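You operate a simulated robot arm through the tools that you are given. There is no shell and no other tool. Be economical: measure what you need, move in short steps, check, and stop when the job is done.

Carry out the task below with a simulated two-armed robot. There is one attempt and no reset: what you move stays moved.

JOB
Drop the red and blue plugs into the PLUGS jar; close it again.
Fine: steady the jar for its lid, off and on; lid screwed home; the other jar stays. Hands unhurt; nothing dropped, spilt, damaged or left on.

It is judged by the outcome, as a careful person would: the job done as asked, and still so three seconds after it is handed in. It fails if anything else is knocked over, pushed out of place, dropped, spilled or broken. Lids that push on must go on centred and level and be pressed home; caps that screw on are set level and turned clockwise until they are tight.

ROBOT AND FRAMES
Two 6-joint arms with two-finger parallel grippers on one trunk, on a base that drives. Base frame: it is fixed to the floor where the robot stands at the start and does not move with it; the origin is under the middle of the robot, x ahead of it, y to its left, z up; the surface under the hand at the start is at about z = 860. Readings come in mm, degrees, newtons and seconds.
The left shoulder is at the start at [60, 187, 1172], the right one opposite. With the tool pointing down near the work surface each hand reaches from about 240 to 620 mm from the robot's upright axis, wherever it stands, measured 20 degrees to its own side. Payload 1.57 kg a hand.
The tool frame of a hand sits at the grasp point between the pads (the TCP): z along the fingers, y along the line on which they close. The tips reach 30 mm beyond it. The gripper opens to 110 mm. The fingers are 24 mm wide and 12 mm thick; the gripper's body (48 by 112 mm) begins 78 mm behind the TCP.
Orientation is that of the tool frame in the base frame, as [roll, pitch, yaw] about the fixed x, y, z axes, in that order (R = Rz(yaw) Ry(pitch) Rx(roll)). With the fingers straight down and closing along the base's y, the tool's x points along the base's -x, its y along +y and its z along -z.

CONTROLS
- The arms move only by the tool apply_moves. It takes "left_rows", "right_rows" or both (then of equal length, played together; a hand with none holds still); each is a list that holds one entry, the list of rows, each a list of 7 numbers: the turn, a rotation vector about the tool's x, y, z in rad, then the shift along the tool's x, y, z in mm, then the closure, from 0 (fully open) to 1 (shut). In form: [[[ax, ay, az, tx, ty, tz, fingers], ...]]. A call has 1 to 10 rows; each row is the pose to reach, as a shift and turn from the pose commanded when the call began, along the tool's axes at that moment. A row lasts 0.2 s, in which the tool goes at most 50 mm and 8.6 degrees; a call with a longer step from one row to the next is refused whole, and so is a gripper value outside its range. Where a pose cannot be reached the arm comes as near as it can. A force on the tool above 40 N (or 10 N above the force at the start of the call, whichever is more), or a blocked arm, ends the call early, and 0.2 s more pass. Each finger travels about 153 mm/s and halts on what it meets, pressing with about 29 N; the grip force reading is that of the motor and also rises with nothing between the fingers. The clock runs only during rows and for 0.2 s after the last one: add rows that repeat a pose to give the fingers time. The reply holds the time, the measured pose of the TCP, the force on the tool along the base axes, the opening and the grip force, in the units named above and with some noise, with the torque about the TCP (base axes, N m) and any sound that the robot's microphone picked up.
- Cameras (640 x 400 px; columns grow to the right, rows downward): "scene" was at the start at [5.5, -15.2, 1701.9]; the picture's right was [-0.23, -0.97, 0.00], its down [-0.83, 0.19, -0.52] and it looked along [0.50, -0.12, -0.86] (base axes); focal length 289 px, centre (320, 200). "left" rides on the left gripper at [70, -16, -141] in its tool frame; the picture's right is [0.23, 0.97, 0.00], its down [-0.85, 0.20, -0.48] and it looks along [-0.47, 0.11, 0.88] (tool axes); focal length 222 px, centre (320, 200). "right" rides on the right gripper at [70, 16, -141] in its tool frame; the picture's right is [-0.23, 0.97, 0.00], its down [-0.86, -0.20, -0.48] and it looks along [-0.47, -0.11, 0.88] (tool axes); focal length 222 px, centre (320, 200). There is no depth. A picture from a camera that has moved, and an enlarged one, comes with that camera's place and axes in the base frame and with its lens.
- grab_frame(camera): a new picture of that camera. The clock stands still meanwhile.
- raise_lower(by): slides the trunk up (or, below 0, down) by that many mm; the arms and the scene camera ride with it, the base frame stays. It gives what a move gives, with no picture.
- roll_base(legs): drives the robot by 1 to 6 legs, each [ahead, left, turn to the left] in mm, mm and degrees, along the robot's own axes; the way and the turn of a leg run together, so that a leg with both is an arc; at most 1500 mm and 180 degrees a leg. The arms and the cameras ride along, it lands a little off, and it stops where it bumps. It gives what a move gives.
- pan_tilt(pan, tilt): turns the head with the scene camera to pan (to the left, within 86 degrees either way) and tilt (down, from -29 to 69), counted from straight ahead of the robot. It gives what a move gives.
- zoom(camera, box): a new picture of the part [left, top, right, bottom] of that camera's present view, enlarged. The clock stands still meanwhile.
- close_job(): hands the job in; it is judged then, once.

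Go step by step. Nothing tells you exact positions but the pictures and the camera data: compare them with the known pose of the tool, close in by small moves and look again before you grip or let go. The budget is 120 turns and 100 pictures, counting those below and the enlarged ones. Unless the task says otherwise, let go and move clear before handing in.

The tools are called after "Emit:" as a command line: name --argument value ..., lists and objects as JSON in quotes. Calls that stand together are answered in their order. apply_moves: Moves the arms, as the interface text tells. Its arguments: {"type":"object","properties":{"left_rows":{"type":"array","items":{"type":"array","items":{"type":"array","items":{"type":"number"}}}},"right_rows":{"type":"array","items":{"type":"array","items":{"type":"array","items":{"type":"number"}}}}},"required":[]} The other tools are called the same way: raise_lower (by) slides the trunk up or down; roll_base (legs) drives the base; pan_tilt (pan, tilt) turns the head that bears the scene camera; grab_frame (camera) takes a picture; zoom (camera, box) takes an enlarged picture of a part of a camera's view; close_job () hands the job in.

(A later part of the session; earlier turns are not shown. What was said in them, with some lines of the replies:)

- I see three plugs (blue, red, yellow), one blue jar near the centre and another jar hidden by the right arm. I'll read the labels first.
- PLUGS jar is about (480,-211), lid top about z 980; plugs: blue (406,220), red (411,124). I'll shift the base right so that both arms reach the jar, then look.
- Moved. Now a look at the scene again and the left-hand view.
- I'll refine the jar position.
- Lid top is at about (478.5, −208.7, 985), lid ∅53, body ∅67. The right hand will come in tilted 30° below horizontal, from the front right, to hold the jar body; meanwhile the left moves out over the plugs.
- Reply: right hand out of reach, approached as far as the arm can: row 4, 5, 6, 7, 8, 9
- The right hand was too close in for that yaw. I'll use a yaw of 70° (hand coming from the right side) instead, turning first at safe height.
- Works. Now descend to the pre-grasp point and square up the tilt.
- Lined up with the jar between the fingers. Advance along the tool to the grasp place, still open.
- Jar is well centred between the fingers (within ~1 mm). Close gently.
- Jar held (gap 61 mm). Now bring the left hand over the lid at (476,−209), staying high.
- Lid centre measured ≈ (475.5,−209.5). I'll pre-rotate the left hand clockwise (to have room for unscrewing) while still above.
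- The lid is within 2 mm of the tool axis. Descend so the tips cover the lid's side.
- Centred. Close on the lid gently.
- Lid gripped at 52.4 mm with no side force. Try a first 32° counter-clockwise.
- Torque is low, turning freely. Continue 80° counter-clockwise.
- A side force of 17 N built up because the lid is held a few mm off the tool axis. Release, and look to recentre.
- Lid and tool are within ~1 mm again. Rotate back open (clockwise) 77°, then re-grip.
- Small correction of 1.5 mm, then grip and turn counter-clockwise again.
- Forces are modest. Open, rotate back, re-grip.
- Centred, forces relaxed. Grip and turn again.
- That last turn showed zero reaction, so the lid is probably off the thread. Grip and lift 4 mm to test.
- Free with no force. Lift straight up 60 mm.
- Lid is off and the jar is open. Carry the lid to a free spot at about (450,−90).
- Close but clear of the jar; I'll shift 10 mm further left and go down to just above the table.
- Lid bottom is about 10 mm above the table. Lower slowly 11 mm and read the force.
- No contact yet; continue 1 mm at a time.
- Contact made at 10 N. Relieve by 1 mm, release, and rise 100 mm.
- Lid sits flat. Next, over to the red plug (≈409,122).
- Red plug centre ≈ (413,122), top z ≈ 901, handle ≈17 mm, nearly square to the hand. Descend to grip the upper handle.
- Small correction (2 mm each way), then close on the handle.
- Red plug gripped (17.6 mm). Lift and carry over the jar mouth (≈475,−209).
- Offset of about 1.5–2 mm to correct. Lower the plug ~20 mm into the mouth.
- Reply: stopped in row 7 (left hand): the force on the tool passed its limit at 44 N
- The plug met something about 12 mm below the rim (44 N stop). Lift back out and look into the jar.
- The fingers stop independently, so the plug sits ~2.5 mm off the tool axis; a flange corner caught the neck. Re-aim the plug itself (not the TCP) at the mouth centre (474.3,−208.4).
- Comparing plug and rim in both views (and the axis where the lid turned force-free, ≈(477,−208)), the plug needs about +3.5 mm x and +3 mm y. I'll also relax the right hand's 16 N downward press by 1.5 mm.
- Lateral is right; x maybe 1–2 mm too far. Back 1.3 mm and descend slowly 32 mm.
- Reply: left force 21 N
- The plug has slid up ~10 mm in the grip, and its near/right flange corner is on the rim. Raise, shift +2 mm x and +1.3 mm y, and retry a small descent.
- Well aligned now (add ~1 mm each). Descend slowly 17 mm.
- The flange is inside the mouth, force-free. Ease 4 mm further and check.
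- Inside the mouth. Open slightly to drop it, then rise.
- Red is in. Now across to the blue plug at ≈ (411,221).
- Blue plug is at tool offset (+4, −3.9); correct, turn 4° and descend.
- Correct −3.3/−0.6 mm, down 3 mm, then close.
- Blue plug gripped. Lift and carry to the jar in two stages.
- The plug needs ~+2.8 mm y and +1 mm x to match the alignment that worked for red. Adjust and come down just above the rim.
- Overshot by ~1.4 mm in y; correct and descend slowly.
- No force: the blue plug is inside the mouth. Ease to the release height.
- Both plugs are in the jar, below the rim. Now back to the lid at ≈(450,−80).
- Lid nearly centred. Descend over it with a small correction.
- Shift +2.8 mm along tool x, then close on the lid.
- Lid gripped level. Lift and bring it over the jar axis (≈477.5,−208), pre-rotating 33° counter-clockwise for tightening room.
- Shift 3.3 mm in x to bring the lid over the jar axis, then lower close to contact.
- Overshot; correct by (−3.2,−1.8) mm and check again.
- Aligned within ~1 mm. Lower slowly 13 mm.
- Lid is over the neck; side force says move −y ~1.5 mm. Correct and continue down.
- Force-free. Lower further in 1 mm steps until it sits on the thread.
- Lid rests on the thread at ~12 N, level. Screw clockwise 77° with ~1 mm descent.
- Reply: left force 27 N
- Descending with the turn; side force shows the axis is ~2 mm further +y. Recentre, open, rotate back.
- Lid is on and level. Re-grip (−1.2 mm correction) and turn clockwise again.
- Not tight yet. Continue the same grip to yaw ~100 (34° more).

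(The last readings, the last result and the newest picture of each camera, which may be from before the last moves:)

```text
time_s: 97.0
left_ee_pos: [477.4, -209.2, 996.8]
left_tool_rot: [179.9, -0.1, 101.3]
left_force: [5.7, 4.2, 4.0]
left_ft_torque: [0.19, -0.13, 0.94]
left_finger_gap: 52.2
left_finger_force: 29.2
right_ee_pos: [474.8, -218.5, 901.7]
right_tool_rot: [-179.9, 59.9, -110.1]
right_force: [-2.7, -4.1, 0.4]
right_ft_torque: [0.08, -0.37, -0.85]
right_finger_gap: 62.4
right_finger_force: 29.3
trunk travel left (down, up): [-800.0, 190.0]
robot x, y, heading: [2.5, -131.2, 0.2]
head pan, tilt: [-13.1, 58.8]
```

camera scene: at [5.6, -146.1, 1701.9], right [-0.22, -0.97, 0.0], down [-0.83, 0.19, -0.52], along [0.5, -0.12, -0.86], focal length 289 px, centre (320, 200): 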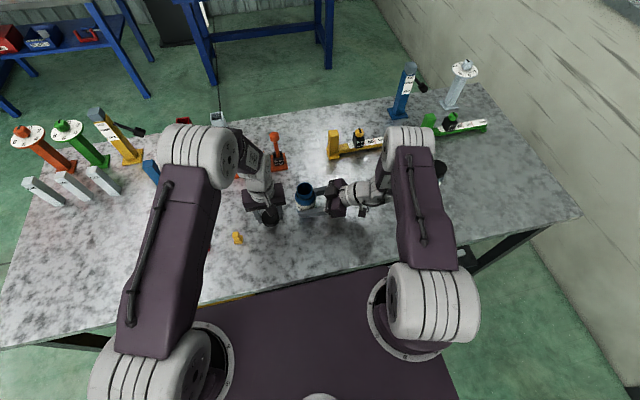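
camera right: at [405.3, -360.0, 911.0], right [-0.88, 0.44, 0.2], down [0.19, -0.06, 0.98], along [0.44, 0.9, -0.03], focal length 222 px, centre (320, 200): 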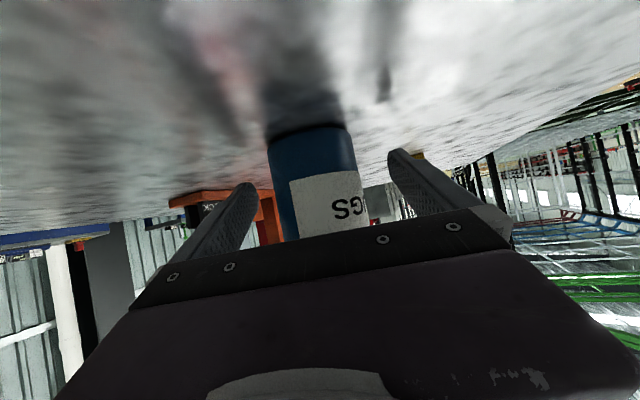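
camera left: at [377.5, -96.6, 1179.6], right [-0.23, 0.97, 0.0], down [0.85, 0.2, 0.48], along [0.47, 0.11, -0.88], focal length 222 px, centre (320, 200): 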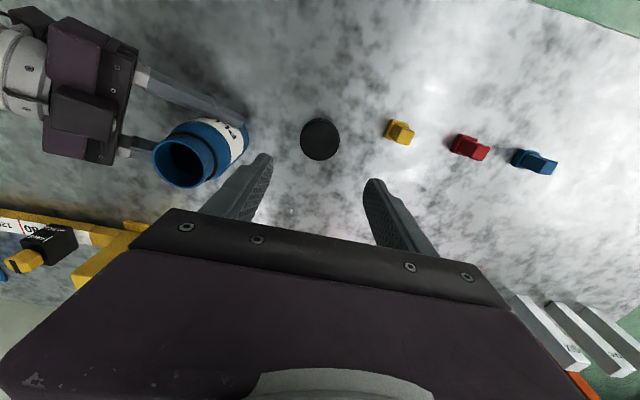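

Torque has risen to 0.94 N·m: it is seating. A little more to make sure it is tight.

Emit:
apply_moves --left_rows '[[[0, 0, 0.07, 0, 0, 0, 0.65], [0, 0, 0.14, 0, 0, 0, 0.65], [0, 0, 0.21, 0, 0, 0, 0.65]]]'

Emit:
zoom --camera "scene" --box '[272, 155, 344, 215]'

```text
time_s: 97.8
left_ee_pos: [476.7, -207.8, 996.3]
left_tool_rot: [179.9, -0.1, 89.4]
left_force: [4.4, 2.8, 1.0]
left_ft_torque: [0.07, -0.12, 0.82]
left_finger_gap: 52.9
left_finger_force: 28.9
right_ee_pos: [474.2, -218.0, 901.8]
right_tool_rot: [-180.0, 59.9, -110.1]
right_force: [-2.7, -2.2, 3.4]
right_ft_torque: [0.01, -0.36, -0.74]
right_finger_gap: 62.3
right_finger_force: 29.3
trunk travel left (down, up): [-800.0, 190.0]
robot x, y, heading: [2.2, -132.8, 0.4]
head pan, tilt: [-13.1, 58.8]
```

```text
6.67 times, centred on (308, 185) of scene
camera zoom: at [5.8, -146.0, 1701.9], right [-0.22, -0.97, 0.0], down [-0.83, 0.19, -0.52], along [0.5, -0.12, -0.86], focal length 1929 px, centre (400, 300)
```

zoom: 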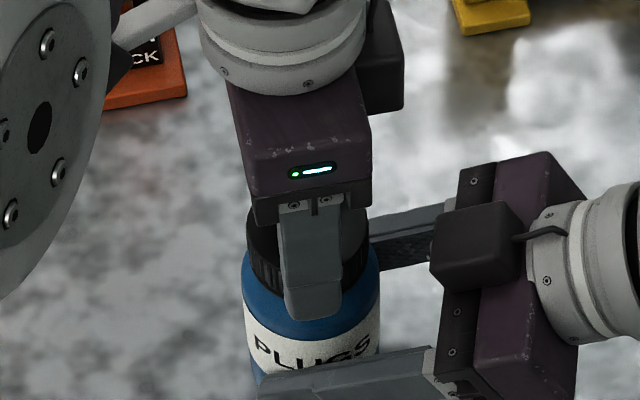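

Torque is holding at the grip's friction limit, so the lid looks tight. Verify with a fresh grip: back 35°, grip, twist.

Emit:
apply_moves --left_rows '[[[0, 0, 0, 0, 0, 0, 0.45], [0, 0, 0, 0, 0, 0, 0.38], [0, 0, -0.149, 0, 0, 0, 0.38], [0, 0, -0.298, 0, 0, 0, 0.38], [0, 0, -0.447, 0, 0, 0, 0.38], [0, 0, -0.596, 0, 0, 0, 0.38], [0, 0, -0.596, 0, 0, 0, 0.47], [0, 0, -0.596, 0, 0, 0, 0.65], [0, 0, -0.596, 0, 0, 0, 0.65]]]'

Emit:
apply_moves --left_rows '[[[0, 0, 0.06, 0, 0, 0, 0.65], [0, 0, 0.12, 0, 0, 0, 0.65]]]'

Emit:
apply_moves --left_rows '[[[0, 0, 0.08, 0, 0, 0, 0.65], [0, 0, 0.16, 0, 0, 0, 0.65], [0, 0, 0.24, 0, 0, 0, 0.65]]]'

```text
time_s: 99.8
left_ee_pos: [476.3, -208.8, 994.5]
left_tool_rot: [180.0, -0.1, 123.7]
left_force: [-12.2, -10.5, 1.9]
left_ft_torque: [-0.46, 0.62, 0.24]
left_finger_gap: 52.3
left_finger_force: 29.5
right_ee_pos: [475.0, -218.0, 902.4]
right_tool_rot: [-179.8, 59.9, -110.0]
right_force: [11.4, 10.2, -0.9]
right_ft_torque: [-0.48, 0.58, -0.35]
right_finger_gap: 62.3
right_finger_force: 29.1
trunk travel left (down, up): [-800.0, 190.0]
robot x, y, heading: [-2.1, -130.0, 0.4]
head pan, tilt: [-13.1, 58.8]
```

```text
time_s: 100.4
left_ee_pos: [477.6, -208.6, 996.1]
left_tool_rot: [180.0, -0.2, 116.7]
left_force: [-8.6, 3.9, -1.5]
left_ft_torque: [-0.17, 0.1, 0.63]
left_finger_gap: 52.8
left_finger_force: 28.7
right_ee_pos: [474.9, -218.7, 902.4]
right_tool_rot: [179.9, 59.9, -110.3]
right_force: [6.4, -4.6, 1.4]
right_ft_torque: [0.46, 0.58, -0.71]
right_finger_gap: 62.7
right_finger_force: 28.7
trunk travel left (down, up): [-800.0, 190.0]
robot x, y, heading: [0.5, -132.8, 0.0]
head pan, tilt: [-13.1, 58.8]
```

```text
time_s: 101.2
left_ee_pos: [478.6, -208.9, 995.0]
left_tool_rot: [179.9, 0.0, 102.9]
left_force: [0.9, -0.3, -2.6]
left_ft_torque: [0.07, -0.03, 0.59]
left_finger_gap: 52.5
left_finger_force: 29.3
right_ee_pos: [474.6, -218.0, 901.7]
right_tool_rot: [180.0, 59.9, -110.2]
right_force: [-1.1, -0.7, 1.4]
right_ft_torque: [0.01, -0.01, -0.56]
right_finger_gap: 63.3
right_finger_force: 28.9
trunk travel left (down, up): [-800.0, 190.0]
robot x, y, heading: [0.2, -133.0, 0.4]
head pan, tilt: [-13.1, 58.8]
```

Torque comes up at once and the lid no longer turns: screwed home. Release the lid, rise, and inspect.

Emit:
apply_moves --left_rows '[[[0, 0, 0, 0, 0, 0, 0.5], [0, 0, 0, 0, 0, 0, 0.38], [0, 0, 0, 0, 0, 0, 0.35], [0, 0, 0, 0, 0, -30, 0.35], [0, 0, 0, 0, 0, -70, 0.35], [0, 0, 0, 0, 0, -110, 0.35], [0, 0, 0, 0, 0, -150, 0.35]]]'

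Emit:
apply_moves --left_rows '[[[0, 0, -0.149, 40, 0, 0, 0.35], [0, 0, -0.298, 80, 0, 0, 0.35], [0, 0, -0.447, 120, 0, 0, 0.35], [0, 0, -0.596, 160, 0, 0, 0.35], [0, 0, -0.745, 200, 0, 0, 0.35], [0, 0, -0.894, 240, 0, 0, 0.35], [0, 0, -1.043, 260, 0, 0, 0.35]]]'

Emit:
zoom --camera "scene" --box '[260, 160, 356, 220]'

```text
time_s: 102.8
left_ee_pos: [479.5, -208.8, 1145.6]
left_tool_rot: [179.9, -0.2, 103.0]
left_force: [0.2, -0.7, 0.1]
left_ft_torque: [0.01, -0.01, 0.01]
left_finger_gap: 71.3
left_finger_force: 0.0
right_ee_pos: [475.5, -218.1, 901.3]
right_tool_rot: [180.0, 59.9, -110.1]
right_force: [0.4, -0.2, -1.3]
right_ft_torque: [-0.03, 0.02, -0.03]
right_finger_gap: 62.8
right_finger_force: 28.7
trunk travel left (down, up): [-800.0, 190.0]
robot x, y, heading: [1.7, -132.7, 0.2]
head pan, tilt: [-13.1, 58.8]
```

```text
time_s: 104.4
left_ee_pos: [418.8, 43.3, 1147.5]
left_tool_rot: [179.9, 0.0, 162.9]
left_force: [-0.7, -0.2, 0.4]
left_ft_torque: [0.0, 0.02, 0.0]
left_finger_gap: 71.4
left_finger_force: 0.0
right_ee_pos: [475.3, -218.5, 902.2]
right_tool_rot: [180.0, 59.8, -110.2]
right_force: [-0.1, 0.6, -0.5]
right_ft_torque: [-0.02, -0.01, 0.0]
right_finger_gap: 62.7
right_finger_force: 28.9
trunk travel left (down, up): [-800.0, 190.0]
robot x, y, heading: [-0.9, -129.2, 0.3]
head pan, tilt: [-13.1, 58.8]
```

```text
6.67 times, centred on (308, 190) of scene
camera zoom: at [5.9, -145.5, 1701.9], right [-0.22, -0.97, 0.0], down [-0.83, 0.19, -0.52], along [0.5, -0.12, -0.86], focal length 1929 px, centre (400, 267)
```

zoom: 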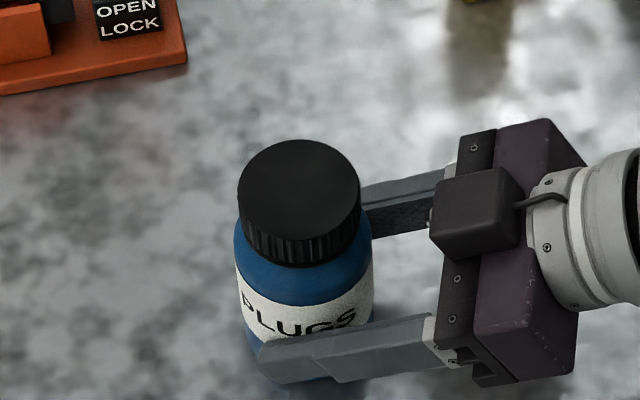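

Lid matches its original seated height and is level. Before releasing the jar, lower the right hand gently to make sure it stands on the table.

Emit:
apply_moves --right_rows '[[[0, 0, 0, 0.43, 0, 0.25, 0.5], [0, 0, 0, 0.87, 0, 0.5, 0.5], [0, 0, 0, 0.87, 0, 0.5, 0.5]]]'

```text
time_s: 105.2
left_ee_pos: [418.6, 42.7, 1147.4]
left_tool_rot: [179.9, 0.1, 162.7]
left_force: [0.6, -0.1, 0.1]
left_ft_torque: [0.01, -0.02, -0.01]
left_finger_gap: 71.8
left_finger_force: 0.1
right_ee_pos: [474.2, -220.1, 902.0]
right_tool_rot: [-180.0, 59.8, -110.2]
right_force: [0.2, 1.7, 0.7]
right_ft_torque: [0.0, -0.03, 0.01]
right_finger_gap: 62.7
right_finger_force: 28.6
trunk travel left (down, up): [-800.0, 190.0]
robot x, y, heading: [1.2, -132.0, 0.5]
head pan, tilt: [-13.1, 58.8]
```

Emit:
apply_moves --right_rows '[[[0, 0, 0, 0.43, 0, 0.25, 0.5], [0, 0, 0, 0.87, 0, 0.5, 0.5], [0, 0, 0, 0.87, 0, 0.5, 0.5]]]'

```text
time_s: 106.0
left_ee_pos: [417.6, 44.1, 1147.0]
left_tool_rot: [179.9, 0.2, 162.7]
left_force: [-0.8, -0.5, -1.0]
left_ft_torque: [0.03, 0.01, 0.01]
left_finger_gap: 71.6
left_finger_force: 0.2
right_ee_pos: [475.4, -220.1, 902.2]
right_tool_rot: [-179.8, 60.0, -109.9]
right_force: [3.4, -1.6, 15.7]
right_ft_torque: [0.0, 0.07, 0.02]
right_finger_gap: 62.8
right_finger_force: 28.8
trunk travel left (down, up): [-800.0, 190.0]
robot x, y, heading: [-2.6, -127.6, 0.2]
head pan, tilt: [-13.1, 58.8]
```

Jar stands on the table. Ease off, open fully, and back straight out along the approach.

Emit:
apply_moves --right_rows '[[[0, 0, 0, -0.6, 0, -0.3, 0.5], [0, 0, 0, -0.6, 0, -0.3, 0.4], [0, 0, 0, -0.6, 0, -0.3, 0.3], [0, 0, 0, -0.6, 0, -0.3, 0.1], [0, 0, 0, -0.6, 0, -0.3, 0], [0, 0, 0, -0.6, 0, -0.3, 0], [0, 0, 0, -0.6, 0, -25, 0], [0, 0, 0, -0.6, 0, -55, 0], [0, 0, 0, -0.6, 0, -85, 0], [0, 0, 0, -0.6, 0, -110, 0]]]'

Emit:
grab_frame --camera "scene"

Emit:
zoom --camera "scene" --box '[260, 160, 356, 220]'

```text
time_s: 108.2
left_ee_pos: [419.2, 42.5, 1147.8]
left_tool_rot: [179.9, 0.0, 162.8]
left_force: [-0.4, 0.7, 0.6]
left_ft_torque: [0.01, 0.0, -0.03]
left_finger_gap: 71.7
left_finger_force: 0.0
right_ee_pos: [442.8, -306.9, 957.2]
right_tool_rot: [180.0, 59.8, -110.1]
right_force: [0.4, 0.2, 0.2]
right_ft_torque: [-0.04, 0.02, 0.0]
right_finger_gap: 109.8
right_finger_force: 0.0
trunk travel left (down, up): [-800.0, 190.0]
robot x, y, heading: [2.6, -132.7, 0.4]
head pan, tilt: [-13.1, 58.8]
```

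```text
8 pictures are left
camera scene: at [5.2, -146.8, 1701.9], right [-0.22, -0.97, 0.0], down [-0.83, 0.19, -0.52], along [0.51, -0.12, -0.86], focal length 289 px, centre (320, 200)
```

scene: 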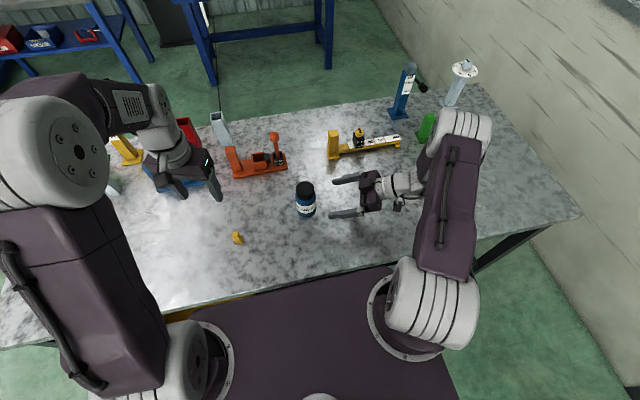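

```text
6.67 times, centred on (308, 190) of scene
camera zoom: at [5.2, -146.8, 1701.9], right [-0.22, -0.97, 0.0], down [-0.83, 0.19, -0.52], along [0.51, -0.12, -0.86], focal length 1929 px, centre (400, 267)
```

zoom: 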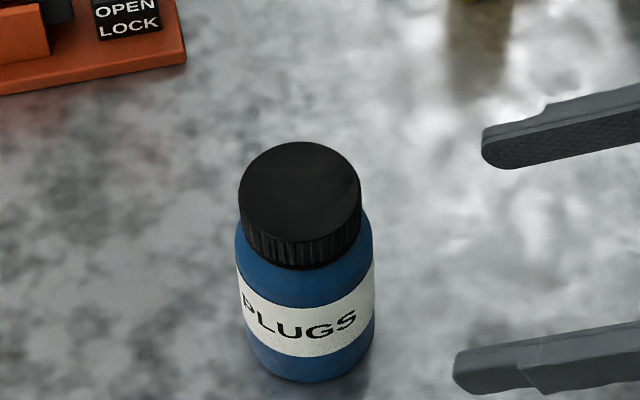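

Jar is upright and closed with both hands off. Raise the right hand clear and check the other jar.

Emit:
apply_moves --right_rows '[[[0, 0, 0, -30, 0, -17.5, 0], [0, 0, 0, -60, 0, -35, 0], [0, 0, 0, -90, 0, -52.5, 0], [0, 0, 0, -121, 0, -70, 0], [0, 0, 0, -121, 0, -70, 0]]]'

Emit:
grab_frame --camera "scene"

Emit:
grab_frame --camera "left"

```text
time_s: 109.4
left_ee_pos: [417.7, 43.0, 1146.1]
left_tool_rot: [179.8, 0.0, 162.7]
left_force: [0.0, 0.0, -0.1]
left_ft_torque: [0.01, -0.02, 0.01]
left_finger_gap: 71.6
left_finger_force: 0.1
right_ee_pos: [441.9, -307.3, 1094.9]
right_tool_rot: [179.9, 60.0, -110.1]
right_force: [-0.7, -0.4, 0.2]
right_ft_torque: [0.02, -0.01, -0.03]
right_finger_gap: 109.6
right_finger_force: 0.0
trunk travel left (down, up): [-800.0, 190.0]
robot x, y, heading: [-1.7, -130.1, 0.1]
head pan, tilt: [-13.1, 58.8]
```

```text
6 pictures are left
camera scene: at [6.1, -146.5, 1701.9], right [-0.22, -0.97, 0.0], down [-0.83, 0.19, -0.52], along [0.5, -0.12, -0.86], focal length 289 px, centre (320, 200)
```

scene: 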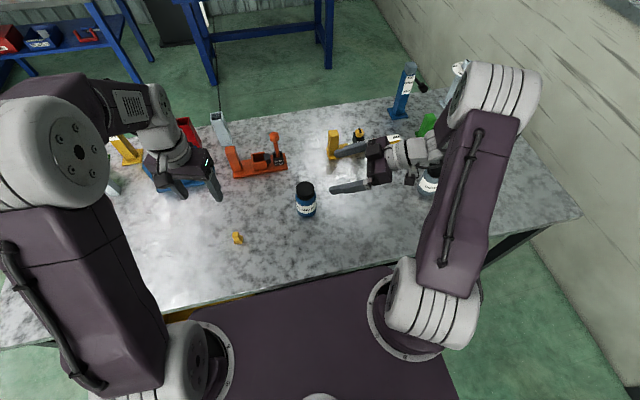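

```text
5 pictures are left
camera left: at [346.5, 47.5, 1287.6], right [0.07, 1.0, 0.0], down [0.88, -0.06, 0.48], along [0.48, -0.03, -0.88], focal length 222 px, centre (320, 200)
```

left: 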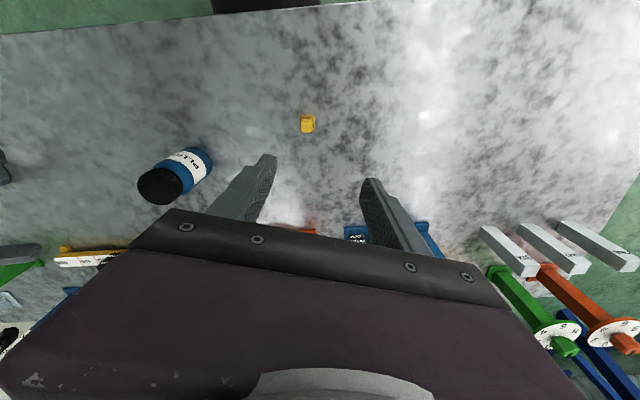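

The PLUGS jar is upright with its lid on level. The other jar still stands in its place, the yellow plug is untouched, and both hands are clear, so I'm handing in.

Emit:
close_job

```text
The job is handed in.
```

The red and blue plugs are in the PLUGS jar, and its lid is screwed on tight; I've handed the job in. I steadied the jar with the right hand while taking the lid off and putting it back. The other jar and the yellow plug were left where they stood.

While lowering the red plug, its flange caught the jar's rim twice, once hard enough (44 N) to stop the arm. The third try went in cleanly, with no damage visible in the pictures. During the final tightening the jar turned slightly in the right hand's grip.
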